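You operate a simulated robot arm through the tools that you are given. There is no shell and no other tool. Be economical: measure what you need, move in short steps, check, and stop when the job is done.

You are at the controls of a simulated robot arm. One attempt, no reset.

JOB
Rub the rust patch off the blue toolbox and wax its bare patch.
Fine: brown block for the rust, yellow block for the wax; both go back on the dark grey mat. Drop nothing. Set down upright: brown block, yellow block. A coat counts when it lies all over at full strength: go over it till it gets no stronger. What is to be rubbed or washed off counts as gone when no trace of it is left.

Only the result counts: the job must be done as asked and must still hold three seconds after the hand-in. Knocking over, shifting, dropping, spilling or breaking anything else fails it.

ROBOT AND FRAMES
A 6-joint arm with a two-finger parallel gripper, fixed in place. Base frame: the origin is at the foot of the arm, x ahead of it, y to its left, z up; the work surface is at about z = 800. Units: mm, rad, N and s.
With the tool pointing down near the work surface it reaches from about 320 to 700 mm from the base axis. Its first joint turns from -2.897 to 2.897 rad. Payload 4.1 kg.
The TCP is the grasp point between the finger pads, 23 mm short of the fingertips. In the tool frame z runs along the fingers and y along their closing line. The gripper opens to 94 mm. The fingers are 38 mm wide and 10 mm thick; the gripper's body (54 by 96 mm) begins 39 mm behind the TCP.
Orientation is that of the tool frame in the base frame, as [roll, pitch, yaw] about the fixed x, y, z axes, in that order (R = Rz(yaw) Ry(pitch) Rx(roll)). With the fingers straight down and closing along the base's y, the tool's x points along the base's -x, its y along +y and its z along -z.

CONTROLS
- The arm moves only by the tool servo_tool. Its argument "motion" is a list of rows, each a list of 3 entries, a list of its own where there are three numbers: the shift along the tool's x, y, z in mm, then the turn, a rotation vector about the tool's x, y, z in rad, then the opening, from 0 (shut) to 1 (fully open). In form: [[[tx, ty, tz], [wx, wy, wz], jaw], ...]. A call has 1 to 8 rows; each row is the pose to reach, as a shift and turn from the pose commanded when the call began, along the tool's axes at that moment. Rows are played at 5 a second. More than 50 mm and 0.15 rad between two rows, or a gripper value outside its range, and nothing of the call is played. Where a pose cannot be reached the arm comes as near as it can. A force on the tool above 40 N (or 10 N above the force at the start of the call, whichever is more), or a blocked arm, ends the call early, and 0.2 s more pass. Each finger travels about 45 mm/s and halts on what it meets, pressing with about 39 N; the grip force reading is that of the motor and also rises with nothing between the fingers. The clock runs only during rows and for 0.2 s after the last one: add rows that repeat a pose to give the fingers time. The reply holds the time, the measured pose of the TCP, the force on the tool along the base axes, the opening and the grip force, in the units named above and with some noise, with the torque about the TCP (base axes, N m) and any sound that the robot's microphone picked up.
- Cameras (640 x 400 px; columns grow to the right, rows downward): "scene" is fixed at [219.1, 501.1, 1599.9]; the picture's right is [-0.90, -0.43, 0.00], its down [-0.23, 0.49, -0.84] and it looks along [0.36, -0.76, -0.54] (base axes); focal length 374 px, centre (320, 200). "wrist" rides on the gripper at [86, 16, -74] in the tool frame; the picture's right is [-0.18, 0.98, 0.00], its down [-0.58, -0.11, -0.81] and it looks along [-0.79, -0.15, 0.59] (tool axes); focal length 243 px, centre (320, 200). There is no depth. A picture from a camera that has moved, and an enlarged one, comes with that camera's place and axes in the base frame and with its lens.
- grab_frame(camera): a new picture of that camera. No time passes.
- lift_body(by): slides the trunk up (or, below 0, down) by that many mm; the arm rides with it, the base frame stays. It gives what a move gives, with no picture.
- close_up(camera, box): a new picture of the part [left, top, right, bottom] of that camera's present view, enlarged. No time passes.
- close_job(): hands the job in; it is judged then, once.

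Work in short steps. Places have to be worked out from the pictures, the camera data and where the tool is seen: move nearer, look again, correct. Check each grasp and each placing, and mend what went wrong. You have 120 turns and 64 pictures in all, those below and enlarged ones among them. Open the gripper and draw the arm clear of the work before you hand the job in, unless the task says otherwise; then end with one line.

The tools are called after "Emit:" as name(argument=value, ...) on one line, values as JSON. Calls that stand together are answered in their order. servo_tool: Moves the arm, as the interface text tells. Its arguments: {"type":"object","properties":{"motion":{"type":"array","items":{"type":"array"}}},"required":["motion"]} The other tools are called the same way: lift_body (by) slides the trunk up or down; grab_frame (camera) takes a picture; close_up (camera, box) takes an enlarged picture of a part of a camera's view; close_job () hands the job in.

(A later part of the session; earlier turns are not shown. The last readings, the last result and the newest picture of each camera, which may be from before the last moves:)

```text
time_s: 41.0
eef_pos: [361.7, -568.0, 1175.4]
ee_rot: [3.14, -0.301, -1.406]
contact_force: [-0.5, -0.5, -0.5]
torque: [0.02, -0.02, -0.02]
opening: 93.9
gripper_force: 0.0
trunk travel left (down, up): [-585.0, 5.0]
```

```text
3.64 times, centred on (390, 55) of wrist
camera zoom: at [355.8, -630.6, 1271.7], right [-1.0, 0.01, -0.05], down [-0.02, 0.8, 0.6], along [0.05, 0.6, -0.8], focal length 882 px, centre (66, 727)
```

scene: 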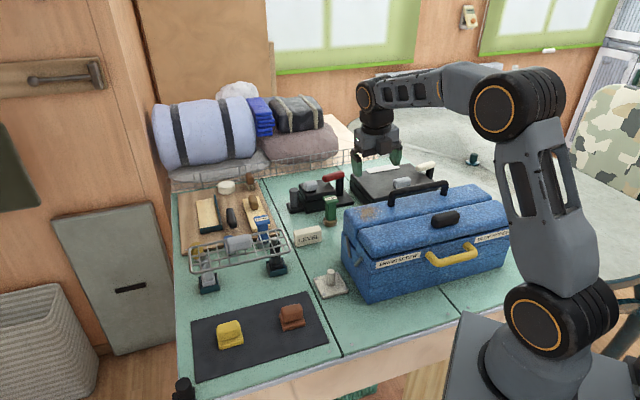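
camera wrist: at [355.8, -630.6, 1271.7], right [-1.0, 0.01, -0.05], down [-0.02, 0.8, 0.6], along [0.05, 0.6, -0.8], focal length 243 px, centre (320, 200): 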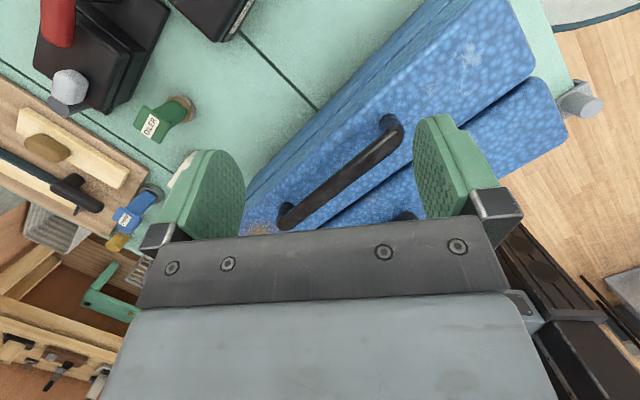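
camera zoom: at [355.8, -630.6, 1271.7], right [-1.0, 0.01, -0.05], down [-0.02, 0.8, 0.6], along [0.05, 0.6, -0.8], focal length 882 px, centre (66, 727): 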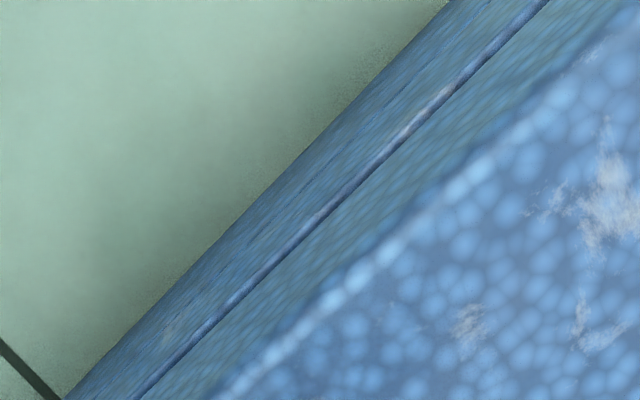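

The back is clean. The whitish blotchy cluster at the right end of the rear lid is about rust-patch sized and is the best candidate. I'll zoom right in on it and on the whitish spot low on the front.

Emit:
close_up(camera="wrist", box=[420, 10, 540, 100])

Emit:
close_up(camera="wrist", box=[330, 170, 410, 230])

Emit:
close_up(camera="scene", box=[425, 245, 495, 295])

```text
4.44 times, centred on (480, 55) of wrist
camera zoom: at [355.8, -630.6, 1271.7], right [-1.0, 0.01, -0.05], down [-0.02, 0.8, 0.6], along [0.05, 0.6, -0.8], focal length 1078 px, centre (-391, 844)
```

zoom: 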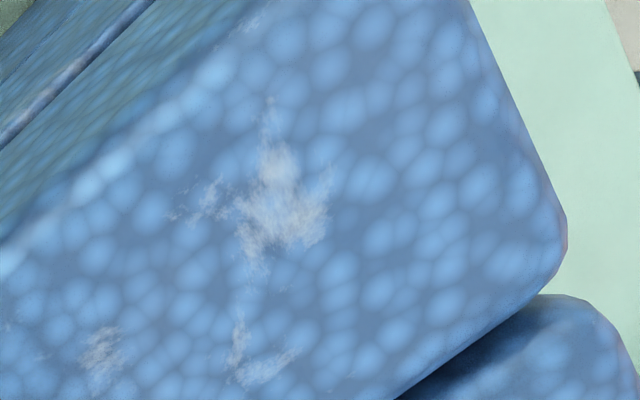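

```text
6.67 times, centred on (370, 200) of wrist
camera zoom: at [355.8, -630.6, 1271.7], right [-1.0, 0.01, -0.05], down [-0.02, 0.8, 0.6], along [0.05, 0.6, -0.8], focal length 1618 px, centre (-13, 200)
```

zoom: 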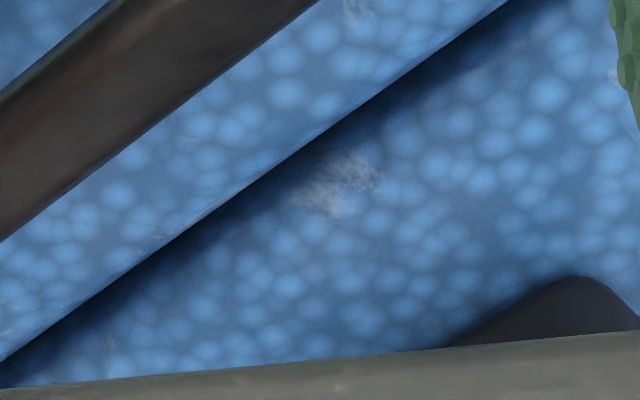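

```text
8.00 times, centred on (460, 270) of scene
camera zoom: at [219.1, 501.1, 1599.9], right [-0.9, -0.43, 0.0], down [-0.23, 0.49, -0.84], along [0.36, -0.76, -0.54], focal length 2992 px, centre (-800, -360)
```

zoom: 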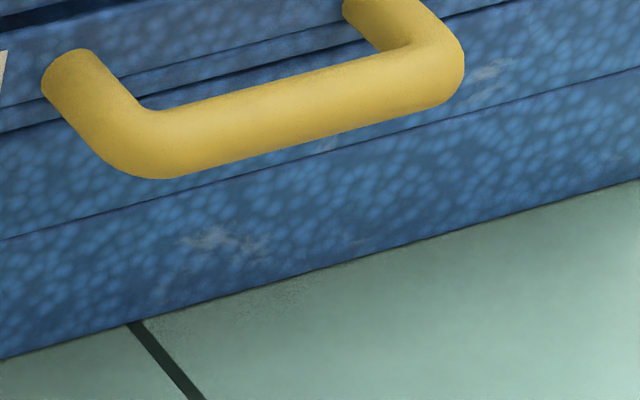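

All of these look like the box's own printed wear. I'll compare the front lid in higher magnification from the fixed camera, left and right of the latch.

Emit:
close_up(camera="scene", box=[345, 200, 435, 260])

Emit:
close_up(camera="scene", box=[425, 190, 515, 250])

```text
6.67 times, centred on (390, 230) of scene
camera zoom: at [219.1, 501.1, 1599.9], right [-0.9, -0.43, 0.0], down [-0.23, 0.49, -0.84], along [0.36, -0.76, -0.54], focal length 2493 px, centre (-147, 0)
```

zoom: 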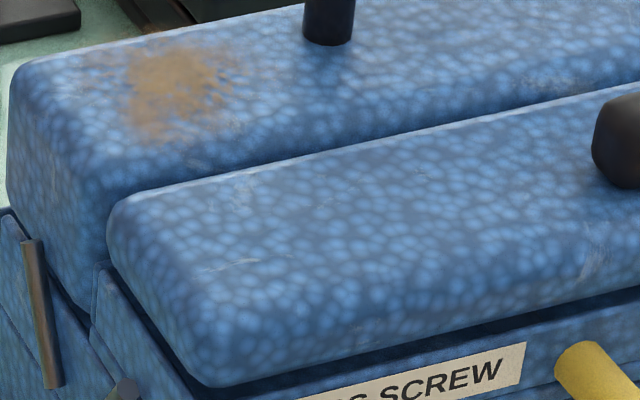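

```text
6.67 times, centred on (470, 220) of scene
camera zoom: at [219.1, 501.1, 1599.9], right [-0.9, -0.43, 0.0], down [-0.23, 0.49, -0.84], along [0.36, -0.76, -0.54], focal length 2493 px, centre (-680, 67)
```

zoom: 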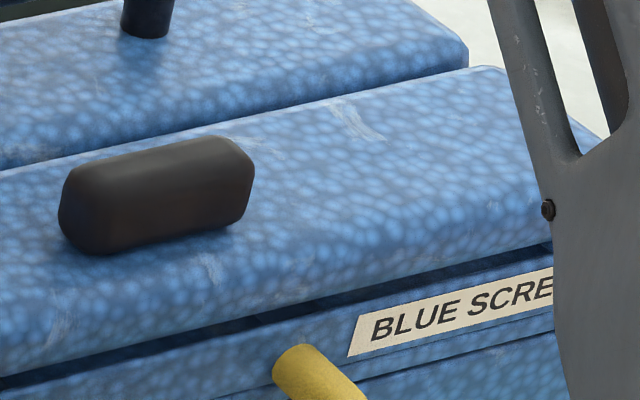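

The remaining views can't settle where the bare patch is, so I'll do the certain part first and probe for the patch with the wax later. First I retract and swing towards the brown block near (571, -59).

Emit:
servo_tool(motion=[[[-30, 0, 0], [0, -0.1, 0], 1], [[-60, 0, 0], [0, -0.2, 0], 1], [[-90, 0, -20], [0, -0.301, 0], 1], [[-120, 0, -40], [0, -0.301, 0], 1]])

```text
time_s: 42.0
eef_pos: [339.7, -442.7, 1180.4]
ee_rot: [3.14, 0.001, -1.405]
contact_force: [0.4, 0.0, 0.1]
torque: [0.03, 0.02, -0.02]
opening: 94.0
gripper_force: 0.1
trunk travel left (down, up): [-585.0, 5.0]
```

Emit:
servo_tool(motion=[[[-32, -18, 0], [0, 0, 0.135], 1], [[-64, -37, 0], [0, 0, 0.27], 1], [[-96, -55, 0], [0, 0, 0.405], 1], [[-129, -74, 0], [0, 0, 0.54], 1], [[-161, -92, 0], [0, 0, 0.675], 1], [[-193, -111, 0], [0, 0, 0.81], 1], [[-225, -129, 0], [0, 0, 0.95], 1]])

```text
time_s: 43.6
eef_pos: [431.2, -197.2, 1179.7]
ee_rot: [3.139, 0.0, -2.357]
contact_force: [0.1, 0.0, 0.2]
torque: [0.02, -0.03, 0.01]
opening: 94.3
gripper_force: 0.1
trunk travel left (down, up): [-585.0, 5.0]
```

Emit:
servo_tool(motion=[[[-28, 0, 34], [0, 0, 0], 1], [[-56, 0, 68], [0, 0, 0], 1], [[-84, 0, 102], [0, 0, 0], 1], [[-112, 0, 136], [0, 0, 0], 1], [[-139, -1, 170], [0, 0, 0], 1]])

Emit:
grab_frame(camera="wrist")

```text
time_s: 44.8
eef_pos: [528.7, -100.0, 1008.3]
ee_rot: [-3.141, -0.001, -2.357]
contact_force: [1.1, 0.6, -0.2]
torque: [0.0, 0.03, 0.0]
opening: 94.2
gripper_force: 0.0
trunk travel left (down, up): [-585.0, 5.0]
```

```text
20 pictures are left
camera wrist: at [456.6, -149.8, 1082.7], right [-0.57, 0.82, 0.0], down [0.49, 0.33, 0.81], along [0.67, 0.46, -0.59], focal length 243 px, centre (320, 200)
```

wrist: 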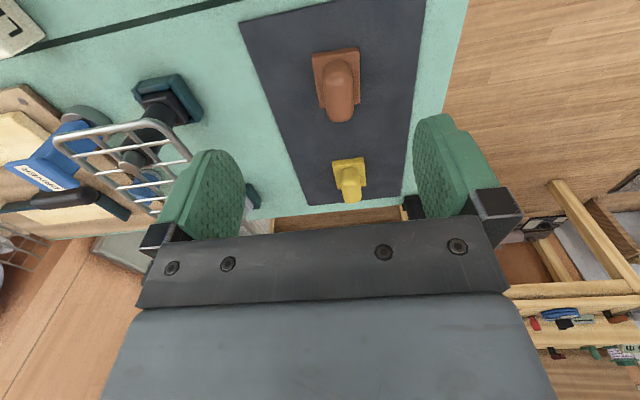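

The brown block's base is about 47 × 60 mm, centred near (562, -53), with its long axis along the 45° diagonal. The tool yaw already matches, so I'll move above it and check before going down.

Emit:
servo_tool(motion=[[[-20, 4, 35], [0, 0, 0], 1], [[-40, 7, 70], [0, 0, 0], 1], [[-57, 10, 103], [0, 0, 0], 1]])

Emit:
grab_frame(camera="wrist")

```text
time_s: 45.6
eef_pos: [561.9, -54.4, 907.3]
ee_rot: [3.141, 0.002, -2.356]
contact_force: [-0.1, 0.1, 0.2]
torque: [-0.02, -0.01, 0.01]
opening: 94.0
gripper_force: 0.1
trunk travel left (down, up): [-585.0, 5.0]
```

```text
19 pictures are left
camera wrist: at [488.7, -103.1, 980.8], right [-0.57, 0.82, 0.0], down [0.49, 0.33, 0.81], along [0.67, 0.46, -0.59], focal length 243 px, centre (320, 200)
```

wrist: 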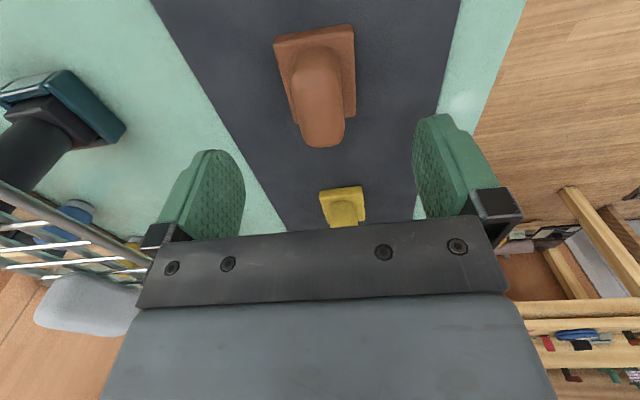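

The block is centred within about 3 mm. I'll go down to z ≈ 846 and close.

Emit:
servo_tool(motion=[[[0, 2, 30], [0, 0, 0], 1], [[0, 2, 50], [0, 0, 0], 1], [[0, 2, 61], [0, 0, 0], 1]])

Emit:
servo_tool(motion=[[[0, 0, 0], [0, 0, 0], 0.5], [[0, 0, 0], [0, 0, 0], 0.2], [[0, 0, 0], [0, 0, 0], 0.0], [[0, 0, 0], [0, 0, 0], 0.0], [[0, 0, 0], [0, 0, 0], 0.0], [[0, 0, 0], [0, 0, 0], 0.0]])

```text
time_s: 46.4
eef_pos: [562.4, -52.2, 845.4]
ee_rot: [3.138, 0.001, -2.356]
contact_force: [0.2, -0.4, 0.4]
torque: [-0.06, 0.03, 0.01]
opening: 94.1
gripper_force: 0.1
trunk travel left (down, up): [-585.0, 5.0]
```

```text
time_s: 47.8
eef_pos: [561.8, -53.7, 845.4]
ee_rot: [3.14, -0.002, -2.357]
contact_force: [0.9, 0.4, 0.2]
torque: [-0.01, -0.02, 0.01]
opening: 29.3
gripper_force: 38.6
trunk travel left (down, up): [-585.0, 5.0]
```

Gripped at 29 mm. I'll lift and check.

Emit:
servo_tool(motion=[[[0, 0, -30], [0, 0, 0], 0], [[0, 0, -70], [0, 0, 0], 0], [[0, 0, -110], [0, 0, 0], 0], [[0, 0, -150], [0, 0, 0], 0], [[0, 0, -190], [0, 0, 0], 0], [[0, 0, -230], [0, 0, 0], 0]])

Emit:
grab_frame(camera="wrist")

```text
time_s: 49.2
eef_pos: [559.1, -53.3, 1073.8]
ee_rot: [3.14, 0.0, -2.356]
contact_force: [1.2, -0.2, -0.9]
torque: [0.01, 0.02, -0.01]
opening: 29.6
gripper_force: 38.5
trunk travel left (down, up): [-585.0, 5.0]
```

```text
18 pictures are left
camera wrist: at [486.9, -103.6, 1148.1], right [-0.57, 0.82, 0.0], down [0.49, 0.33, 0.81], along [0.66, 0.46, -0.59], focal length 243 px, centre (320, 200)
```

wrist: 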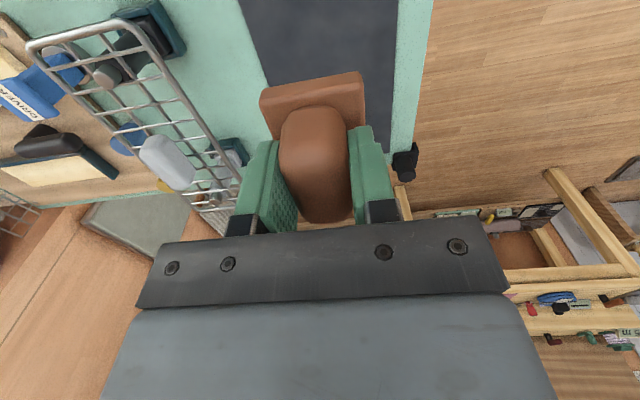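

The brown block is held well. I'll carry it above the rust centre, about (472, -349).

Emit:
servo_tool(motion=[[[35, -19, -25], [0, 0, 0], 0], [[74, -40, -46], [0, 0, 0], 0], [[113, -62, -46], [0, 0, 0], 0], [[152, -83, -46], [0, 0, 0], 0], [[192, -105, -46], [0, 0, 0], 0], [[232, -127, -46], [0, 0, 0], 0], [[271, -148, -46], [0, 0, 0], 0]])

Emit:
close_up(camera="scene", box=[320, 120, 480, 240])

```text
time_s: 50.8
eef_pos: [472.3, -350.4, 1121.3]
ee_rot: [3.138, 0.002, -2.354]
contact_force: [-0.5, -0.4, -0.6]
torque: [0.03, 0.04, -0.01]
opening: 29.1
gripper_force: 38.7
trunk travel left (down, up): [-585.0, 5.0]
```

```text
3.33 times, centred on (400, 180) of scene
camera zoom: at [219.1, 501.1, 1599.9], right [-0.9, -0.43, 0.0], down [-0.23, 0.49, -0.84], along [0.36, -0.76, -0.54], focal length 1247 px, centre (53, 267)
```

zoom: 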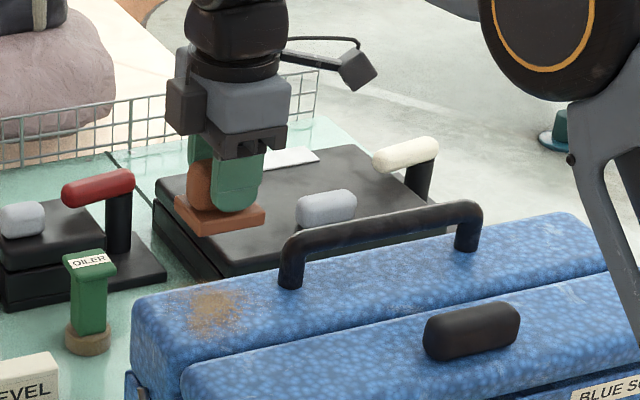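

It's aligned over the rust. I'll go down slowly to find contact.

Emit:
servo_tool(motion=[[[0, 0, 30], [0, 0, 0], 0], [[0, 0, 55], [0, 0, 0], 0], [[0, 0, 68], [0, 0, 0], 0], [[0, 0, 72], [0, 0, 0], 0], [[0, 0, 76], [0, 0, 0], 0]])

Emit:
servo_tool(motion=[[[0, 0, 2], [0, 0, 0], 0], [[0, 0, 4], [0, 0, 0], 0], [[0, 0, 6], [0, 0, 0], 0]])

```text
time_s: 52.0
eef_pos: [474.0, -350.2, 1044.4]
ee_rot: [3.14, 0.0, -2.356]
contact_force: [-0.7, 0.4, -0.7]
torque: [-0.02, 0.01, -0.02]
opening: 29.4
gripper_force: 38.7
trunk travel left (down, up): [-585.0, 5.0]
```

```text
time_s: 52.8
eef_pos: [474.8, -348.6, 1038.8]
ee_rot: [3.14, 0.001, -2.357]
contact_force: [0.1, -1.0, -0.6]
torque: [0.01, -0.01, 0.01]
opening: 29.4
gripper_force: 38.7
trunk travel left (down, up): [-585.0, 5.0]
```

No contact yet at TCP 1039, so I'll continue in small steps.

Emit:
servo_tool(motion=[[[0, 0, 2], [0, 0, 0], 0], [[0, 0, 4], [0, 0, 0], 0], [[0, 0, 6], [0, 0, 0], 0]])

```text
time_s: 53.6
eef_pos: [474.2, -348.3, 1038.0]
ee_rot: [-3.136, 0.002, -2.355]
contact_force: [1.7, -0.3, 27.7]
torque: [0.2, 0.15, 0.0]
opening: 29.8
gripper_force: 39.2
trunk travel left (down, up): [-585.0, 5.0]
```

Contact: about 28 N at this command, which is a bit hard. I'll ease off 3 mm and rub across the patch in a raster.

Emit:
servo_tool(motion=[[[0, 0, -3], [0, 0, 0], 0], [[20, 0, -3], [0, 0, 0], 0], [[-25, 0, -3], [0, 0, 0], 0], [[-25, 12, -3], [0, 0, 0], 0], [[20, 12, -3], [0, 0, 0], 0], [[20, 24, -3], [0, 0, 0], 0], [[-25, 24, -3], [0, 0, 0], 0], [[0, 0, -3], [0, 0, 0], 0]])

Emit:
servo_tool(motion=[[[0, -12, 0], [0, 0, 0], 0], [[20, -12, 0], [0, 0, 0], 0], [[-25, -12, 0], [0, 0, 0], 0], [[-25, -24, 0], [0, 0, 0], 0], [[20, -24, 0], [0, 0, 0], 0], [[20, -32, 0], [0, 0, 0], 0], [[-25, -32, 0], [0, 0, 0], 0], [[0, 0, 0], [0, 0, 0], 0]])

```text
time_s: 55.4
eef_pos: [474.4, -348.3, 1038.2]
ee_rot: [-3.14, 0.001, -2.355]
contact_force: [2.8, 1.6, 22.3]
torque: [0.22, 0.1, 0.09]
opening: 29.4
gripper_force: 39.1
trunk travel left (down, up): [-585.0, 5.0]
```

```text
time_s: 57.2
eef_pos: [471.8, -348.5, 1037.7]
ee_rot: [3.14, 0.0, -2.354]
contact_force: [-6.0, 0.2, 18.6]
torque: [-0.08, -0.04, -0.02]
opening: 29.2
gripper_force: 39.3
trunk travel left (down, up): [-585.0, 5.0]
```

Good steady pressure of about 20 N. I'll repeat the raster, then check.

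Emit:
servo_tool(motion=[[[20, 0, 0], [0, 0, 0], 0], [[-28, 0, 0], [0, 0, 0], 0], [[-28, 14, 0], [0, 0, 0], 0], [[20, 14, 0], [0, 0, 0], 0], [[20, 26, 0], [0, 0, 0], 0], [[-28, 26, 0], [0, 0, 0], 0], [[-10, 26, 0], [0, 0, 0], 0], [[0, 0, 0], [0, 0, 0], 0]])

Emit:
servo_tool(motion=[[[0, -12, 0], [0, 0, 0], 0], [[20, -12, 0], [0, 0, 0], 0], [[-28, -12, 0], [0, 0, 0], 0], [[-28, -24, 0], [0, 0, 0], 0], [[20, -24, 0], [0, 0, 0], 0], [[20, -34, 0], [0, 0, 0], 0], [[-28, -34, 0], [0, 0, 0], 0], [[0, 0, 0], [0, 0, 0], 0]])

Emit:
servo_tool(motion=[[[0, 0, -30], [0, 0, 0], 0], [[0, 0, -70], [0, 0, 0], 0], [[0, 0, -110], [0, 0, 0], 0]])

Emit:
close_up(camera="scene", box=[340, 180, 460, 240])

```text
time_s: 59.0
eef_pos: [475.1, -347.8, 1036.7]
ee_rot: [-3.139, 0.001, -2.356]
contact_force: [8.1, 3.6, 25.8]
torque: [0.29, 0.01, -0.1]
opening: 29.5
gripper_force: 38.6
trunk travel left (down, up): [-585.0, 5.0]
```

```text
time_s: 60.8
eef_pos: [473.9, -347.7, 1036.9]
ee_rot: [-3.141, 0.0, -2.354]
contact_force: [-5.1, 1.4, 20.3]
torque: [-0.31, -0.15, 0.0]
opening: 29.7
gripper_force: 39.6
trunk travel left (down, up): [-585.0, 5.0]
```

```text
time_s: 61.6
eef_pos: [472.9, -347.0, 1146.6]
ee_rot: [3.14, 0.0, -2.357]
contact_force: [-0.3, 0.2, -0.5]
torque: [0.0, -0.02, 0.0]
opening: 29.7
gripper_force: 38.8
trunk travel left (down, up): [-585.0, 5.0]
```

```text
5.33 times, centred on (400, 210) of scene
camera zoom: at [219.1, 501.1, 1599.9], right [-0.9, -0.43, 0.0], down [-0.23, 0.49, -0.84], along [0.36, -0.76, -0.54], focal length 1995 px, centre (-107, 147)
```

zoom: 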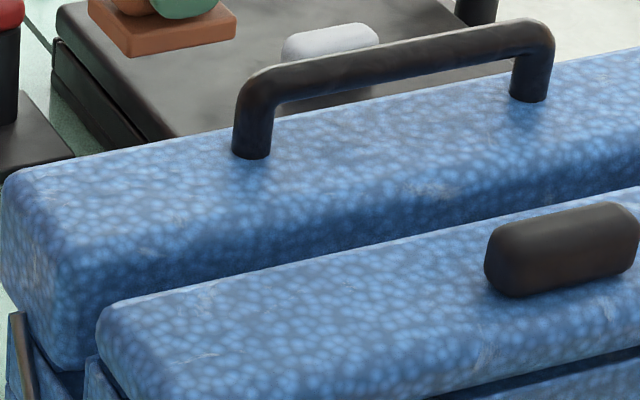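

From here the rust looks gone. I'll check it closely from the wrist camera, including the back edge.

Emit:
close_up(camera="wrist", box=[220, 0, 420, 125])

```text
3.20 times, centred on (320, 62) of wrist
camera zoom: at [400.0, -397.3, 1220.5], right [-0.57, 0.82, 0.0], down [0.49, 0.33, 0.81], along [0.66, 0.46, -0.59], focal length 776 px, centre (320, 640)
```

zoom: 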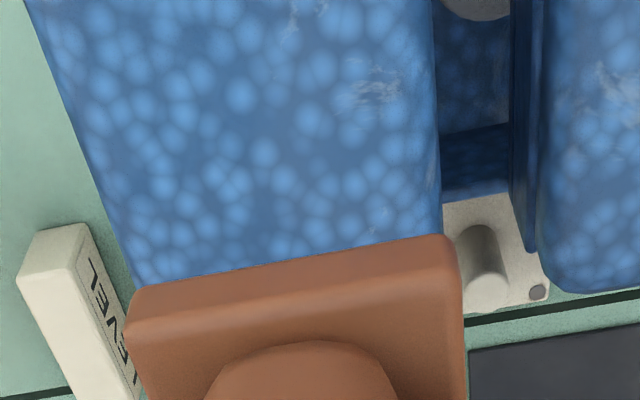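

The surface is clean, but the gap between the lids looks wider than before. I'll repeat the exact earlier enlargement to see if the rear lid moved.

Emit:
close_up(camera="scene", box=[345, 200, 435, 260])

```text
6.67 times, centred on (390, 230) of scene
camera zoom: at [219.1, 501.1, 1599.9], right [-0.9, -0.43, 0.0], down [-0.23, 0.49, -0.84], along [0.36, -0.76, -0.54], focal length 2493 px, centre (-147, 0)
```

zoom: 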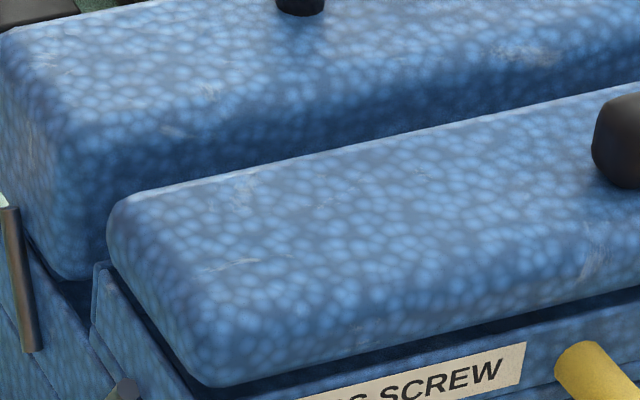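

The rear lid has slid back about 25–30 mm, so it's a movable part of the box. I'll look down into the widened gap; it may also hide the bare patch.

Emit:
servo_tool(motion=[[[0, 0, -15], [0, 0.13, 0], 0], [[0, 0, -30], [0, 0.26, 0], 0], [[15, 10, -30], [0, 0.4, 0], 0], [[30, 20, -30], [0, 0.5, 0], 0]])

Emit:
grab_frame(camera="wrist")

```text
time_s: 62.6
eef_pos: [438.0, -355.8, 1178.0]
ee_rot: [3.139, -0.502, -2.353]
contact_force: [-0.8, 0.4, -0.8]
torque: [0.0, -0.03, 0.0]
opening: 29.6
gripper_force: 39.0
trunk travel left (down, up): [-585.0, 5.0]
```

```text
13 pictures are left
camera wrist: at [399.5, -373.2, 1283.4], right [-0.58, 0.81, -0.09], down [0.71, 0.56, 0.43], along [0.39, 0.19, -0.9], focal length 243 px, centre (320, 200)
```

wrist: 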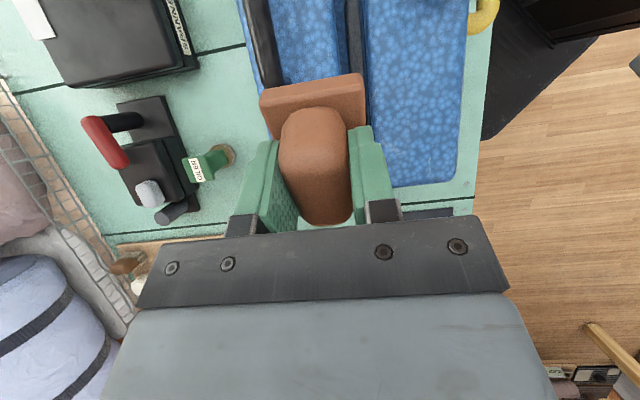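

The gap is now about 24 mm against about 10 mm before. I'll enlarge this top view of both lids and the gap.

Emit:
close_up(camera="wrist", box=[240, 0, 480, 190])

```text
2.11 times, centred on (360, 95) of wrist
camera zoom: at [399.5, -373.2, 1283.4], right [-0.58, 0.81, -0.09], down [0.71, 0.56, 0.43], along [0.39, 0.19, -0.9], focal length 511 px, centre (236, 421)
```

zoom: 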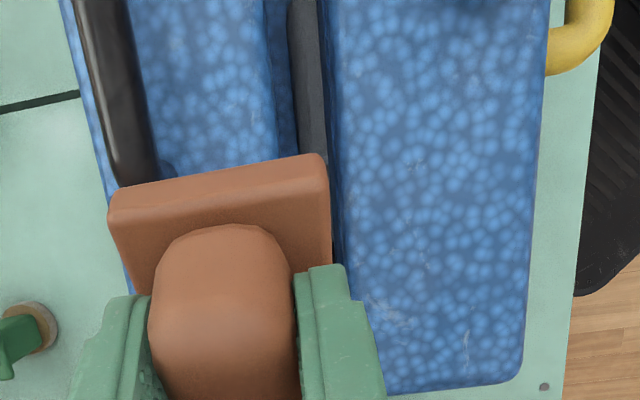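

Inside the gap there's a grey strip. I'll zoom in on that.

Emit:
close_up(camera="wrist", box=[310, 0, 400, 75])

```text
5.33 times, centred on (355, 38) of wrist
camera zoom: at [399.5, -373.2, 1283.4], right [-0.58, 0.81, -0.09], down [0.71, 0.56, 0.43], along [0.39, 0.19, -0.9], focal length 1294 px, centre (133, 1067)
```

zoom: 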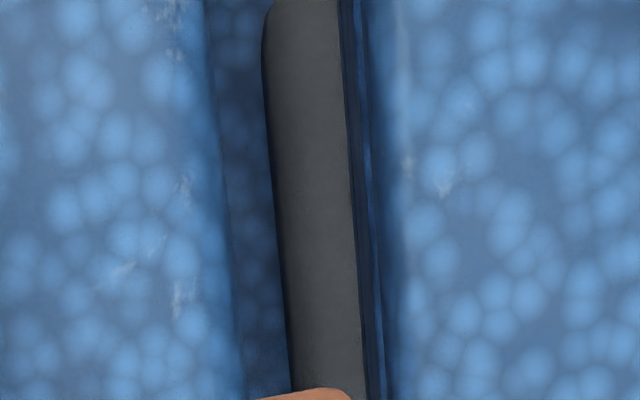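

That grey is just an interior compartment. I'll set the block down on the lid again, set back a little, and drag forward to draw the rear lid towards its original place.

Emit:
servo_tool(motion=[[[-15, -10, 0], [0, -0.13, 0], 0], [[-30, -20, 10], [0, -0.26, 0], 0], [[-45, -30, 25], [0, -0.39, 0], 0], [[-59, -40, 45], [0, -0.502, 0], 0]])

Emit:
servo_tool(motion=[[[0, 0, 35], [0, 0, 0], 0], [[0, 0, 65], [0, 0, 0], 0], [[0, 0, 72], [0, 0, 0], 0], [[0, 0, 76], [0, 0, 0], 0]])

```text
time_s: 63.6
eef_pos: [490.3, -365.6, 1109.5]
ee_rot: [3.141, 0.004, -2.358]
contact_force: [0.7, -0.7, -0.9]
torque: [0.0, -0.01, 0.03]
opening: 29.7
gripper_force: 39.1
trunk travel left (down, up): [-585.0, 5.0]
```

```text
time_s: 64.6
eef_pos: [489.2, -365.3, 1036.9]
ee_rot: [-3.13, 0.005, -2.357]
contact_force: [0.7, -2.9, 25.8]
torque: [-0.04, 0.66, 0.01]
opening: 29.4
gripper_force: 38.9
trunk travel left (down, up): [-585.0, 5.0]
```

Emit:
servo_tool(motion=[[[0, 5, 0], [0, 0, 0], 0], [[0, 10, 0], [0, 0, 0], 0], [[0, 15, 0], [0, 0, 0], 0], [[0, 20, 0], [0, 0, 0], 0], [[0, 20, -30], [0, 0, 0], 0], [[0, 20, -75], [0, 0, 0], 0]])

Emit:
close_up(camera="scene", box=[345, 200, 435, 260])

```text
time_s: 66.0
eef_pos: [475.5, -349.0, 1106.5]
ee_rot: [3.135, 0.001, -2.355]
contact_force: [-0.5, -0.7, 0.2]
torque: [-0.02, 0.03, -0.01]
opening: 29.3
gripper_force: 39.4
trunk travel left (down, up): [-585.0, 5.0]
```

```text
6.67 times, centred on (390, 230) of scene
camera zoom: at [219.1, 501.1, 1599.9], right [-0.9, -0.43, 0.0], down [-0.23, 0.49, -0.84], along [0.36, -0.76, -0.54], focal length 2493 px, centre (-147, 0)
```

zoom: 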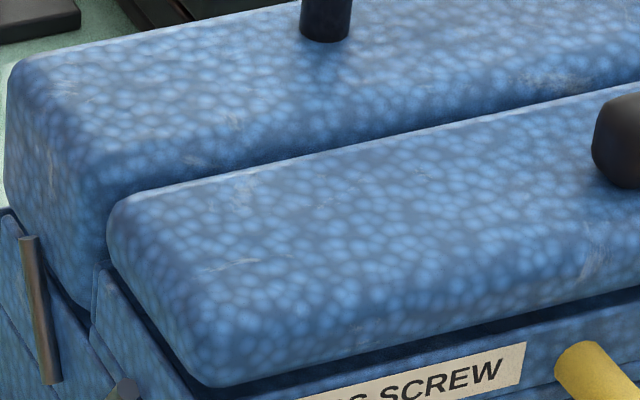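

The rear lid is back within about 2 mm of where it was, and no rust shows. Now I'll return the brown block to its spot on the mat.

Emit:
servo_tool(motion=[[[-38, 21, -15], [0, 0, 0], 0], [[-77, 42, -15], [0, 0, 0], 0], [[-115, 63, -15], [0, 0, 0], 0], [[-154, 85, -15], [0, 0, 0], 0], [[-193, 106, -15], [0, 0, 0], 0], [[-232, 127, 0], [0, 0, 0], 0], [[-270, 148, 20], [0, 0, 0], 0]])

Emit:
servo_tool(motion=[[[0, 0, 45], [0, 0, 0], 0], [[0, 0, 90], [0, 0, 0], 0], [[0, 0, 135], [0, 0, 0], 0], [[0, 0, 180], [0, 0, 0], 0], [[0, 0, 215], [0, 0, 0], 0], [[0, 0, 230], [0, 0, 0], 0]])

```text
time_s: 67.6
eef_pos: [562.4, -54.5, 1088.5]
ee_rot: [3.14, 0.002, -2.357]
contact_force: [0.3, 1.0, -0.8]
torque: [-0.02, -0.03, -0.02]
opening: 29.5
gripper_force: 39.2
trunk travel left (down, up): [-585.0, 5.0]
```

```text
time_s: 69.0
eef_pos: [559.6, -52.6, 857.7]
ee_rot: [3.139, 0.001, -2.358]
contact_force: [0.0, -0.3, -0.7]
torque: [0.0, 0.0, -0.03]
opening: 29.6
gripper_force: 38.6
trunk travel left (down, up): [-585.0, 5.0]
```

Emit:
servo_tool(motion=[[[0, 0, 6], [0, 0, 0], 0], [[0, 0, 9], [0, 0, 0], 0], [[0, 0, 11], [0, 0, 0], 0], [[0, 0, 12], [0, 0, 0], 0], [[0, 0, 13], [0, 0, 0], 0]])

```text
time_s: 70.2
eef_pos: [562.5, -53.3, 845.6]
ee_rot: [3.139, 0.004, -2.357]
contact_force: [0.2, -0.6, 0.0]
torque: [-0.08, 0.04, -0.02]
opening: 29.5
gripper_force: 38.9
trunk travel left (down, up): [-585.0, 5.0]
```

Emit:
servo_tool(motion=[[[0, 0, 1], [0, 0, 0], 0], [[0, 0, 1.5], [0, 0, 0], 0.0], [[0, 0, 1.5], [0, 0, 0], 0.5], [[0, 0, 1.5], [0, 0, 0], 1], [[0, 0, 1.5], [0, 0, 0], 1], [[0, 0, 1.5], [0, 0, 0], 1], [[0, 0, 1.5], [0, 0, 0], 1], [[0, 0, 1.5], [0, 0, 0], 1]])

Emit:
servo_tool(motion=[[[0, 0, -30], [0, 0, 0], 1], [[0, 0, -70], [0, 0, 0], 1], [[0, 0, -100], [0, 0, 0], 1]])

Emit:
grab_frame(camera="wrist")

```text
time_s: 72.0
eef_pos: [561.7, -52.8, 844.7]
ee_rot: [3.141, 0.002, -2.356]
contact_force: [0.7, 0.3, -0.6]
torque: [-0.01, 0.0, 0.02]
opening: 94.0
gripper_force: 0.0
trunk travel left (down, up): [-585.0, 5.0]
```

```text
time_s: 72.8
eef_pos: [560.0, -52.7, 944.4]
ee_rot: [3.141, 0.001, -2.358]
contact_force: [0.2, -0.3, -0.5]
torque: [-0.01, -0.01, -0.01]
opening: 94.1
gripper_force: 0.1
trunk travel left (down, up): [-585.0, 5.0]
```

```text
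9 pictures are left
camera wrist: at [488.0, -102.4, 1017.7], right [-0.57, 0.82, 0.0], down [0.49, 0.33, 0.81], along [0.67, 0.46, -0.59], focal length 243 px, centre (320, 200)
```

wrist: 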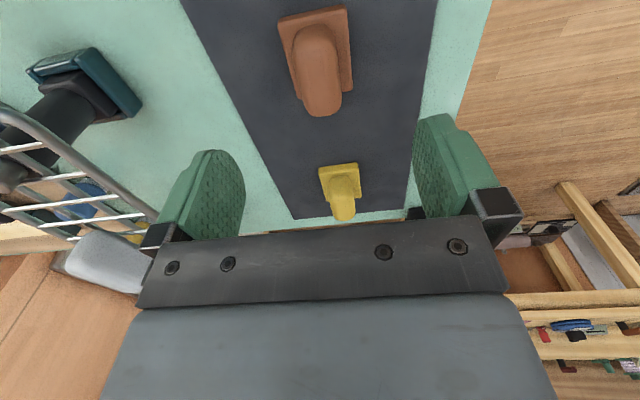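

The brown block stands upright on the mat. The yellow block's centre works out near (672, 57), at the same yaw, so I'll move above it.

Emit:
servo_tool(motion=[[[-40, 0, 0], [0, 0, 0], 1], [[-80, 0, 10], [0, 0, 0], 1], [[-120, -1, 25], [0, 0, 0], 1], [[-157, -1, 39], [0, 0, 0], 1]])

Emit:
grab_frame(camera="wrist")

```text
time_s: 73.8
eef_pos: [674.2, 58.7, 905.2]
ee_rot: [3.139, 0.002, -2.356]
contact_force: [-0.5, 0.1, 0.8]
torque: [0.0, 0.02, 0.03]
opening: 94.3
gripper_force: 0.1
trunk travel left (down, up): [-585.0, 5.0]
```

```text
8 pictures are left
camera wrist: at [601.8, 8.0, 979.2], right [-0.57, 0.82, 0.0], down [0.49, 0.33, 0.81], along [0.67, 0.46, -0.59], focal length 243 px, centre (320, 200)
```

wrist: 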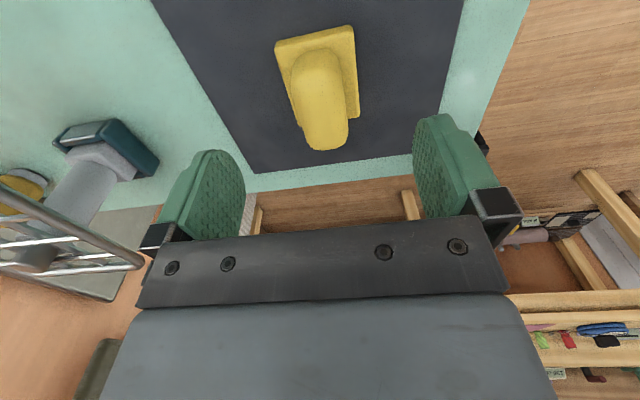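

The view matches the brown one before its grasp almost exactly. Going down and closing.

Emit:
servo_tool(motion=[[[0, 2, 30], [0, 0, 0], 1], [[0, 2, 50], [0, 0, 0], 1], [[0, 2, 59], [0, 0, 0], 1]])

Emit:
servo_tool(motion=[[[0, 0, 0], [0, 0, 0], 0.5], [[0, 0, 0], [0, 0, 0], 0.2], [[0, 0, 0], [0, 0, 0], 0.0], [[0, 0, 0], [0, 0, 0], 0.0], [[0, 0, 0], [0, 0, 0], 0.0], [[0, 0, 0], [0, 0, 0], 0.0]])

Emit:
servo_tool(motion=[[[10, 0, -30], [0, 0, 0], 0], [[40, 0, -70], [0, 0, 0], 0], [[70, 0, -110], [0, 0, 0], 0], [[100, 0, -150], [0, 0, 0], 0], [[130, 0, -190], [0, 0, 0], 0], [[150, 0, -230], [0, 0, 0], 0]])

```text
time_s: 74.6
eef_pos: [670.5, 58.2, 845.3]
ee_rot: [3.139, 0.001, -2.356]
contact_force: [0.6, -0.2, 0.2]
torque: [-0.01, -0.03, 0.02]
opening: 93.6
gripper_force: 0.1
trunk travel left (down, up): [-585.0, 5.0]
```

```text
time_s: 76.0
eef_pos: [671.6, 58.8, 845.7]
ee_rot: [3.14, 0.003, -2.355]
contact_force: [1.1, -0.6, 0.2]
torque: [-0.07, 0.0, 0.03]
opening: 29.3
gripper_force: 38.9
trunk travel left (down, up): [-585.0, 5.0]
```

```text
time_s: 77.4
eef_pos: [564.0, -47.9, 1075.7]
ee_rot: [3.14, 0.003, -2.356]
contact_force: [-0.6, 0.0, -0.4]
torque: [-0.04, -0.04, 0.02]
opening: 29.3
gripper_force: 39.4
trunk travel left (down, up): [-585.0, 5.0]
```

The yellow block is held. I'll probe the lids with wax in turn, watching for where a coat appears, starting with the left part of the front lid (about (378, -312)).

Emit:
servo_tool(motion=[[[30, -7, -34], [0, 0, 0], 0], [[75, -15, -40], [0, 0, 0], 0], [[122, -22, -40], [0, 0, 0], 0], [[170, -30, -40], [0, 0, 0], 0], [[218, -38, -40], [0, 0, 0], 0], [[267, -46, -40], [0, 0, 0], 0], [[314, -54, -40], [0, 0, 0], 0]])

Emit:
servo_tool(motion=[[[0, 0, 40], [0, 0, 0], 0], [[0, 0, 62], [0, 0, 0], 0], [[0, 0, 70], [0, 0, 0], 0], [[0, 0, 74], [0, 0, 0], 0], [[0, 0, 78], [0, 0, 0], 0], [[0, 0, 81], [0, 0, 0], 0]])

```text
time_s: 79.0
eef_pos: [380.0, -309.6, 1117.3]
ee_rot: [3.139, 0.003, -2.354]
contact_force: [-0.1, 0.6, -1.3]
torque: [0.02, 0.01, 0.02]
opening: 29.6
gripper_force: 39.3
trunk travel left (down, up): [-585.0, 5.0]
```

```text
time_s: 80.4
eef_pos: [381.2, -307.0, 1037.6]
ee_rot: [-3.135, 0.004, -2.357]
contact_force: [0.4, 1.4, 29.3]
torque: [0.18, 0.12, -0.02]
opening: 29.5
gripper_force: 38.9
trunk travel left (down, up): [-585.0, 5.0]
```

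Contact at the same height as the rear lid. A few light strokes along the lid.

Emit:
servo_tool(motion=[[[0, 0, -2], [0, 0, 0], 0], [[-40, 0, -2], [0, 0, 0], 0], [[0, 0, -2], [0, 0, 0], 0], [[35, 0, -2], [0, 0, 0], 0], [[35, 18, -2], [0, 0, 0], 0], [[0, 18, -2], [0, 0, 0], 0], [[-40, 18, -2], [0, 0, 0], 0], [[-40, 0, -2], [0, 0, 0], 0]])

Emit:
servo_tool(motion=[[[0, -18, 0], [0, 0, 0], 0], [[40, -18, 0], [0, 0, 0], 0], [[75, -18, 0], [0, 0, 0], 0], [[75, 0, 0], [0, 0, 0], 0], [[75, 0, -40], [0, 0, 0], 0], [[75, 0, -85], [0, 0, 0], 0]])

Emit:
close_up(camera="scene", box=[335, 165, 525, 275])

```text
time_s: 82.3
eef_pos: [409.2, -278.7, 1037.3]
ee_rot: [-3.141, 0.003, -2.355]
contact_force: [0.0, -1.8, 14.7]
torque: [-0.05, 0.28, 0.02]
opening: 29.3
gripper_force: 39.3
trunk travel left (down, up): [-585.0, 5.0]
stopped in row 8: the force on the tool passed its limit at 41 N (the readings are from after the stop); the commanded pose is now the measured one
```

```text
time_s: 83.7
eef_pos: [356.3, -329.9, 1118.9]
ee_rot: [3.137, 0.003, -2.355]
contact_force: [0.0, -0.2, -0.5]
torque: [0.02, 0.01, -0.01]
opening: 29.5
gripper_force: 38.8
trunk travel left (down, up): [-585.0, 5.0]
```

```text
3.37 times, centred on (430, 220) of scene
camera zoom: at [219.1, 501.1, 1599.9], right [-0.9, -0.43, 0.0], down [-0.23, 0.49, -0.84], along [0.36, -0.76, -0.54], focal length 1260 px, centre (-50, 133)
```

zoom: 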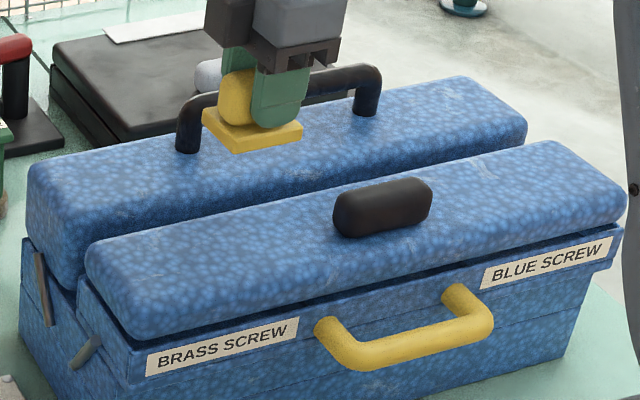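

No coat appeared there, and the front half also swung forward a little, so both halves of this box are movable. I'll probe the right end of the front lid next, with gentler strokes.

Emit:
servo_tool(motion=[[[42, 2, 0], [0, 0, 0], 0], [[84, 4, 0], [0, 0, 0], 0], [[126, 6, 0], [0, 0, 0], 0], [[168, 8, 0], [0, 0, 0], 0], [[210, 10, 0], [0, 0, 0], 0], [[252, 12, 0], [0, 0, 0], 0]])

Emit:
servo_tool(motion=[[[0, 0, 40], [0, 0, 0], 0], [[0, 0, 64], [0, 0, 0], 0], [[0, 0, 72], [0, 0, 0], 0], [[0, 0, 76], [0, 0, 0], 0], [[0, 0, 80], [0, 0, 0], 0], [[0, 0, 82], [0, 0, 0], 0]])

```text
time_s: 85.1
eef_pos: [167.8, -505.1, 1117.4]
ee_rot: [3.139, 0.004, -2.358]
contact_force: [0.3, 0.4, -1.1]
torque: [-0.01, 0.04, 0.0]
opening: 29.4
gripper_force: 39.4
trunk travel left (down, up): [-585.0, 5.0]
```

```text
time_s: 86.5
eef_pos: [168.9, -501.9, 1037.9]
ee_rot: [3.141, 0.004, -2.354]
contact_force: [1.1, 0.6, 0.9]
torque: [-0.07, -0.03, 0.02]
opening: 29.4
gripper_force: 38.3
trunk travel left (down, up): [-585.0, 5.0]
```

Emit:
servo_tool(motion=[[[0, 10, 3], [0, 0, 0], 0], [[-35, 10, 4], [0, 0, 0], 0], [[35, 10, 4], [0, 0, 0], 0], [[35, -5, 4], [0, 0, 0], 0], [[-5, -5, 4], [0, 0, 0], 0], [[-35, -5, 4], [0, 0, 0], 0], [[-35, -18, 4], [0, 0, 0], 0], [[10, -18, 4], [0, 0, 0], 0]])

```text
refused: row 3 steps farther than a row can; nothing moved
```

Emit:
servo_tool(motion=[[[0, 10, 3], [0, 0, 0], 0], [[-35, 10, 4], [0, 0, 0], 0], [[0, 10, 4], [0, 0, 0], 0], [[35, 10, 4], [0, 0, 0], 0], [[35, -8, 4], [0, 0, 0], 0], [[0, -8, 4], [0, 0, 0], 0], [[-35, -8, 4], [0, 0, 0], 0], [[-35, -20, 4], [0, 0, 0], 0]])

Emit:
servo_tool(motion=[[[35, 0, 0], [0, 0, 0], 0], [[65, 0, 0], [0, 0, 0], 0], [[65, 0, -40], [0, 0, 0], 0], [[65, 0, -80], [0, 0, 0], 0]])

```text
time_s: 88.3
eef_pos: [207.3, -487.2, 1036.5]
ee_rot: [-3.141, 0.005, -2.357]
contact_force: [-6.9, 5.9, 31.3]
torque: [-0.18, 0.2, -0.06]
opening: 29.4
gripper_force: 38.6
trunk travel left (down, up): [-585.0, 5.0]
```

```text
time_s: 89.3
eef_pos: [162.2, -537.9, 1112.0]
ee_rot: [3.136, 0.005, -2.357]
contact_force: [0.4, -0.3, -1.6]
torque: [0.0, -0.02, 0.02]
opening: 29.6
gripper_force: 38.6
trunk travel left (down, up): [-585.0, 5.0]
```

Now the rear-right cluster at about (226, -592).

Emit:
servo_tool(motion=[[[0, -42, 0], [0, 0, 0], 0], [[-7, -83, 0], [0, 0, 0], 0], [[-7, -83, 40], [0, 0, 0], 0], [[-7, -83, 62], [0, 0, 0], 0], [[-7, -83, 70], [0, 0, 0], 0], [[-7, -83, 74], [0, 0, 0], 0], [[-7, -83, 77], [0, 0, 0], 0]])

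```text
time_s: 90.9
eef_pos: [226.8, -591.3, 1035.4]
ee_rot: [3.14, 0.002, -2.355]
contact_force: [-0.2, 0.0, 3.6]
torque: [-0.19, -0.01, -0.01]
opening: 29.2
gripper_force: 39.0
trunk travel left (down, up): [-585.0, 5.0]
```

Emit:
servo_tool(motion=[[[0, 0, 3], [0, 0, 0], 0], [[-30, 0, 4], [0, 0, 0], 0], [[15, 0, 4], [0, 0, 0], 0], [[25, -18, 4], [0, 0, 0], 0], [[-20, -18, 4], [0, 0, 0], 0], [[-20, 5, 4], [0, 0, 0], 0], [[20, 5, 4], [0, 0, 0], 0], [[-20, 12, 4], [0, 0, 0], 0]])

Emit:
servo_tool(motion=[[[0, 0, -40], [0, 0, 0], 0], [[0, 0, -80], [0, 0, 0], 0], [[-20, 10, -120], [0, 0, 0], 0]])

Emit:
grab_frame(camera="wrist")

```text
time_s: 92.7
eef_pos: [230.0, -567.3, 1037.2]
ee_rot: [-3.136, -0.001, -2.358]
contact_force: [-6.1, 1.3, 39.1]
torque: [-0.01, -0.17, -0.17]
opening: 29.6
gripper_force: 38.9
trunk travel left (down, up): [-585.0, 5.0]
```

```text
time_s: 93.5
eef_pos: [238.9, -548.0, 1152.4]
ee_rot: [3.137, 0.004, -2.357]
contact_force: [0.3, 0.4, -1.6]
torque: [-0.03, 0.0, 0.02]
opening: 29.4
gripper_force: 38.8
trunk travel left (down, up): [-585.0, 5.0]
```

```text
6 pictures are left
camera wrist: at [166.7, -598.0, 1225.2], right [-0.57, 0.82, 0.0], down [0.49, 0.33, 0.81], along [0.67, 0.46, -0.59], focal length 243 px, centre (320, 200)
```

wrist: 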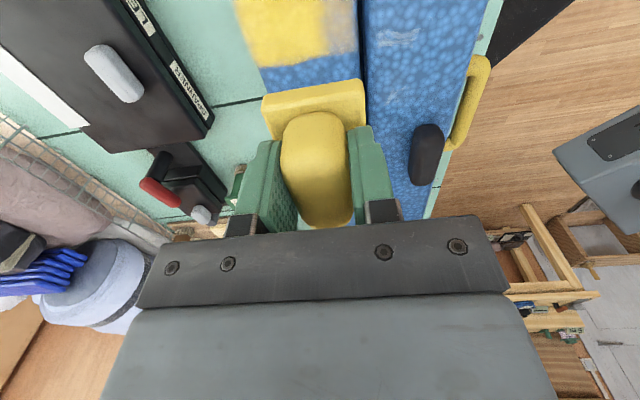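

Found it: a yellow coat now shows on the rear-right lid and nowhere else. I'll cover it fully, using three lanes of strokes along the lid and lifting between lanes so the lid isn't dragged. Lane nearest the split first.

Emit:
servo_tool(motion=[[[20, 3, 20], [0, 0, 0], 0], [[40, 5, 50], [0, 0, 0], 0], [[40, 5, 85], [0, 0, 0], 0], [[40, 5, 108], [0, 0, 0], 0], [[40, 5, 114], [0, 0, 0], 0], [[40, 5, 118], [0, 0, 0], 0]])

```text
time_s: 94.9
eef_pos: [206.7, -572.9, 1037.1]
ee_rot: [-3.14, 0.0, -2.358]
contact_force: [-0.6, -1.3, 11.8]
torque: [-0.35, -0.11, -0.02]
opening: 29.4
gripper_force: 38.9
trunk travel left (down, up): [-585.0, 5.0]
```

Emit:
servo_tool(motion=[[[-35, 0, 1], [0, 0, 0], 0], [[5, 0, 1], [0, 0, 0], 0], [[40, 0, 1], [0, 0, 0], 0], [[5, 0, 1], [0, 0, 0], 0], [[-35, 0, 1], [0, 0, 0], 0], [[5, 0, 1], [0, 0, 0], 0], [[40, 0, 1], [0, 0, 0], 0], [[0, 0, 1], [0, 0, 0], 0]])

Emit:
servo_tool(motion=[[[-35, 0, 0], [0, 0, 0], 0], [[5, 0, 0], [0, 0, 0], 0], [[40, 0, 0], [0, 0, 0], 0], [[5, 0, 0], [0, 0, 0], 0], [[-35, 0, 0], [0, 0, 0], 0], [[0, 0, 0], [0, 0, 0], 0], [[0, 0, -20], [0, 0, 0], 0], [[0, -21, -20], [0, 0, 0], 0]])

```text
time_s: 96.7
eef_pos: [207.9, -571.2, 1038.0]
ee_rot: [-3.138, -0.003, -2.357]
contact_force: [-6.1, 0.4, 34.1]
torque: [-0.28, -0.18, -0.13]
opening: 29.2
gripper_force: 39.2
trunk travel left (down, up): [-585.0, 5.0]
```

```text
time_s: 98.5
eef_pos: [223.4, -588.3, 1052.6]
ee_rot: [3.135, 0.005, -2.355]
contact_force: [-0.7, -0.5, -1.3]
torque: [0.01, 0.03, -0.05]
opening: 29.5
gripper_force: 39.1
trunk travel left (down, up): [-585.0, 5.0]
```

Lane two, the middle.

Emit:
servo_tool(motion=[[[0, 0, 14], [0, 0, 0], 0], [[0, 0, 18], [0, 0, 0], 0], [[-35, 0, 18], [0, 0, 0], 0], [[5, 0, 18], [0, 0, 0], 0], [[38, 0, 18], [0, 0, 0], 0], [[5, 0, 18], [0, 0, 0], 0], [[-35, 0, 18], [0, 0, 0], 0], [[0, 0, 18], [0, 0, 0], 0]])

Emit:
servo_tool(motion=[[[38, 0, 0], [0, 0, 0], 0], [[5, 0, 0], [0, 0, 0], 0], [[-35, 0, 0], [0, 0, 0], 0], [[0, 0, 0], [0, 0, 0], 0], [[38, 0, 0], [0, 0, 0], 0], [[0, 0, 0], [0, 0, 0], 0], [[0, 0, -20], [0, 0, 0], 0], [[0, -23, -20], [0, 0, 0], 0]])

```text
time_s: 100.3
eef_pos: [224.1, -585.5, 1036.8]
ee_rot: [-3.14, 0.0, -2.355]
contact_force: [4.3, -2.7, 25.4]
torque: [-0.3, -0.27, 0.24]
opening: 29.1
gripper_force: 38.7
trunk travel left (down, up): [-585.0, 5.0]
```

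```text
time_s: 102.1
eef_pos: [240.4, -604.5, 1052.7]
ee_rot: [3.135, 0.007, -2.358]
contact_force: [0.1, -0.4, -0.1]
torque: [-0.01, 0.02, 0.03]
opening: 29.5
gripper_force: 39.1
trunk travel left (down, up): [-585.0, 5.0]
```

Lane three, the back edge.

Emit:
servo_tool(motion=[[[0, 0, 14], [0, 0, 0], 0], [[0, 0, 18], [0, 0, 0], 0], [[-35, 0, 18], [0, 0, 0], 0], [[5, 0, 18], [0, 0, 0], 0], [[38, 0, 18], [0, 0, 0], 0], [[5, 0, 18], [0, 0, 0], 0], [[-35, 0, 18], [0, 0, 0], 0], [[0, 0, 18], [0, 0, 0], 0]])

Emit:
servo_tool(motion=[[[38, 0, 0], [0, 0, 0], 0], [[5, 0, 0], [0, 0, 0], 0], [[-35, 0, 0], [0, 0, 0], 0], [[0, 0, 0], [0, 0, 0], 0], [[38, 0, 0], [0, 0, 0], 0], [[0, 0, 0], [0, 0, 0], 0], [[-20, 10, -40], [0, 0, 0], 0], [[-50, 20, -80], [0, 0, 0], 0]])

Emit:
servo_tool(motion=[[[-30, 10, -30], [0, 0.1, 0], 0], [[-40, 20, -60], [0, 0.22, 0], 0]])

Emit:
grab_frame(camera="wrist")

```text
time_s: 103.9
eef_pos: [236.9, -603.4, 1036.7]
ee_rot: [3.139, 0.003, -2.356]
contact_force: [0.6, -0.6, -0.5]
torque: [-0.03, 0.02, -0.01]
opening: 29.6
gripper_force: 38.8
trunk travel left (down, up): [-585.0, 5.0]
```

```text
refused: row 8 steps farther than a row can; nothing moved
```

```text
time_s: 104.5
eef_pos: [251.6, -560.8, 1099.1]
ee_rot: [3.14, -0.219, -2.355]
contact_force: [0.0, -0.4, -2.2]
torque: [-0.01, -0.02, 0.03]
opening: 29.7
gripper_force: 38.7
trunk travel left (down, up): [-585.0, 5.0]
```

```text
5 pictures are left
camera wrist: at [192.1, -598.2, 1189.7], right [-0.57, 0.82, -0.04], down [0.6, 0.45, 0.66], along [0.56, 0.35, -0.75], focal length 243 px, centre (320, 200)
```

wrist: 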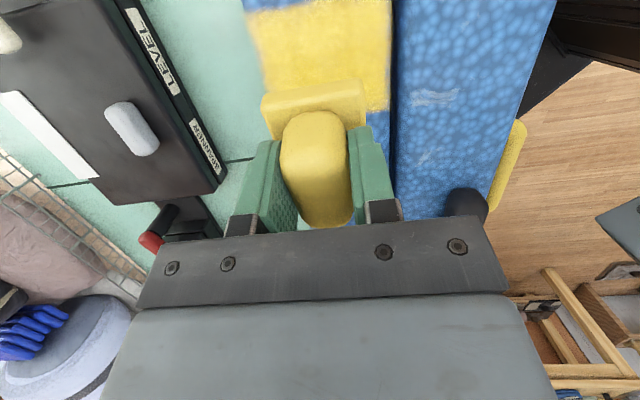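

The waxed area is a square spanning the lid, about s = 354–428 mm from its left end. The strip along the back edge is still pale because that lane barely touched, so I'll redo it with more pressure.

Emit:
servo_tool(motion=[[[7, -12, 15], [0, -0.11, 0], 0], [[15, -23, 30], [0, -0.219, 0], 0], [[15, -23, 54], [0, -0.219, 0], 0]])

Emit:
servo_tool(motion=[[[0, 0, 10], [0, 0, 0], 0], [[0, 0, 14], [0, 0, 0], 0], [[0, 0, 16], [0, 0, 0], 0], [[0, 0, 18], [0, 0, 0], 0]])

```text
time_s: 105.3
eef_pos: [247.9, -595.8, 1048.7]
ee_rot: [3.139, 0.004, -2.357]
contact_force: [0.0, 0.1, -0.9]
torque: [0.02, -0.02, -0.01]
opening: 29.7
gripper_force: 38.8
trunk travel left (down, up): [-585.0, 5.0]
```

```text
time_s: 106.4
eef_pos: [250.3, -597.7, 1036.9]
ee_rot: [-3.13, -0.006, -2.356]
contact_force: [-0.6, 0.5, 11.0]
torque: [0.47, -0.07, -0.02]
opening: 29.3
gripper_force: 38.9
trunk travel left (down, up): [-585.0, 5.0]
stopped in row 4: the force on the tool passed its limit at 41 N (the readings are from after the stop); the commanded pose is now the measured one
```

Emit:
servo_tool(motion=[[[0, 0, 1], [0, 0, 0], 0], [[-22, 0, 2], [0, 0, 0], 0], [[15, 0, 2], [0, 0, 0], 0], [[48, 0, 2], [0, 0, 0], 0], [[15, 0, 2], [0, 0, 0], 0], [[-22, 0, 2], [0, 0, 0], 0], [[15, 0, 2], [0, 0, 0], 0], [[48, 0, 2], [0, 0, 0], 0]])

Emit:
servo_tool(motion=[[[-33, 0, 0], [0, 0, 0], 0], [[-70, 0, 0], [0, 0, 0], 0], [[-33, 0, 0], [0, 0, 0], 0], [[0, 0, 0], [0, 0, 0], 0], [[-33, 0, 0], [0, 0, 0], 0], [[-70, 0, 0], [0, 0, 0], 0], [[-33, 0, 0], [0, 0, 0], 0], [[0, 0, 0], [0, 0, 0], 0]])

```text
time_s: 108.2
eef_pos: [219.5, -632.9, 1036.4]
ee_rot: [-3.122, -0.01, -2.364]
contact_force: [-1.4, -3.9, 9.7]
torque: [0.26, -0.02, 0.06]
opening: 29.5
gripper_force: 39.4
trunk travel left (down, up): [-585.0, 5.0]
stopped in row 8: the force on the tool passed its limit at 43 N (the readings are from after the stop); the commanded pose is now the measured one
```

```text
time_s: 110.0
eef_pos: [220.3, -629.5, 1036.3]
ee_rot: [-3.121, -0.007, -2.362]
contact_force: [4.3, -0.5, 20.1]
torque: [0.62, -0.15, -0.19]
opening: 29.3
gripper_force: 39.0
trunk travel left (down, up): [-585.0, 5.0]
```

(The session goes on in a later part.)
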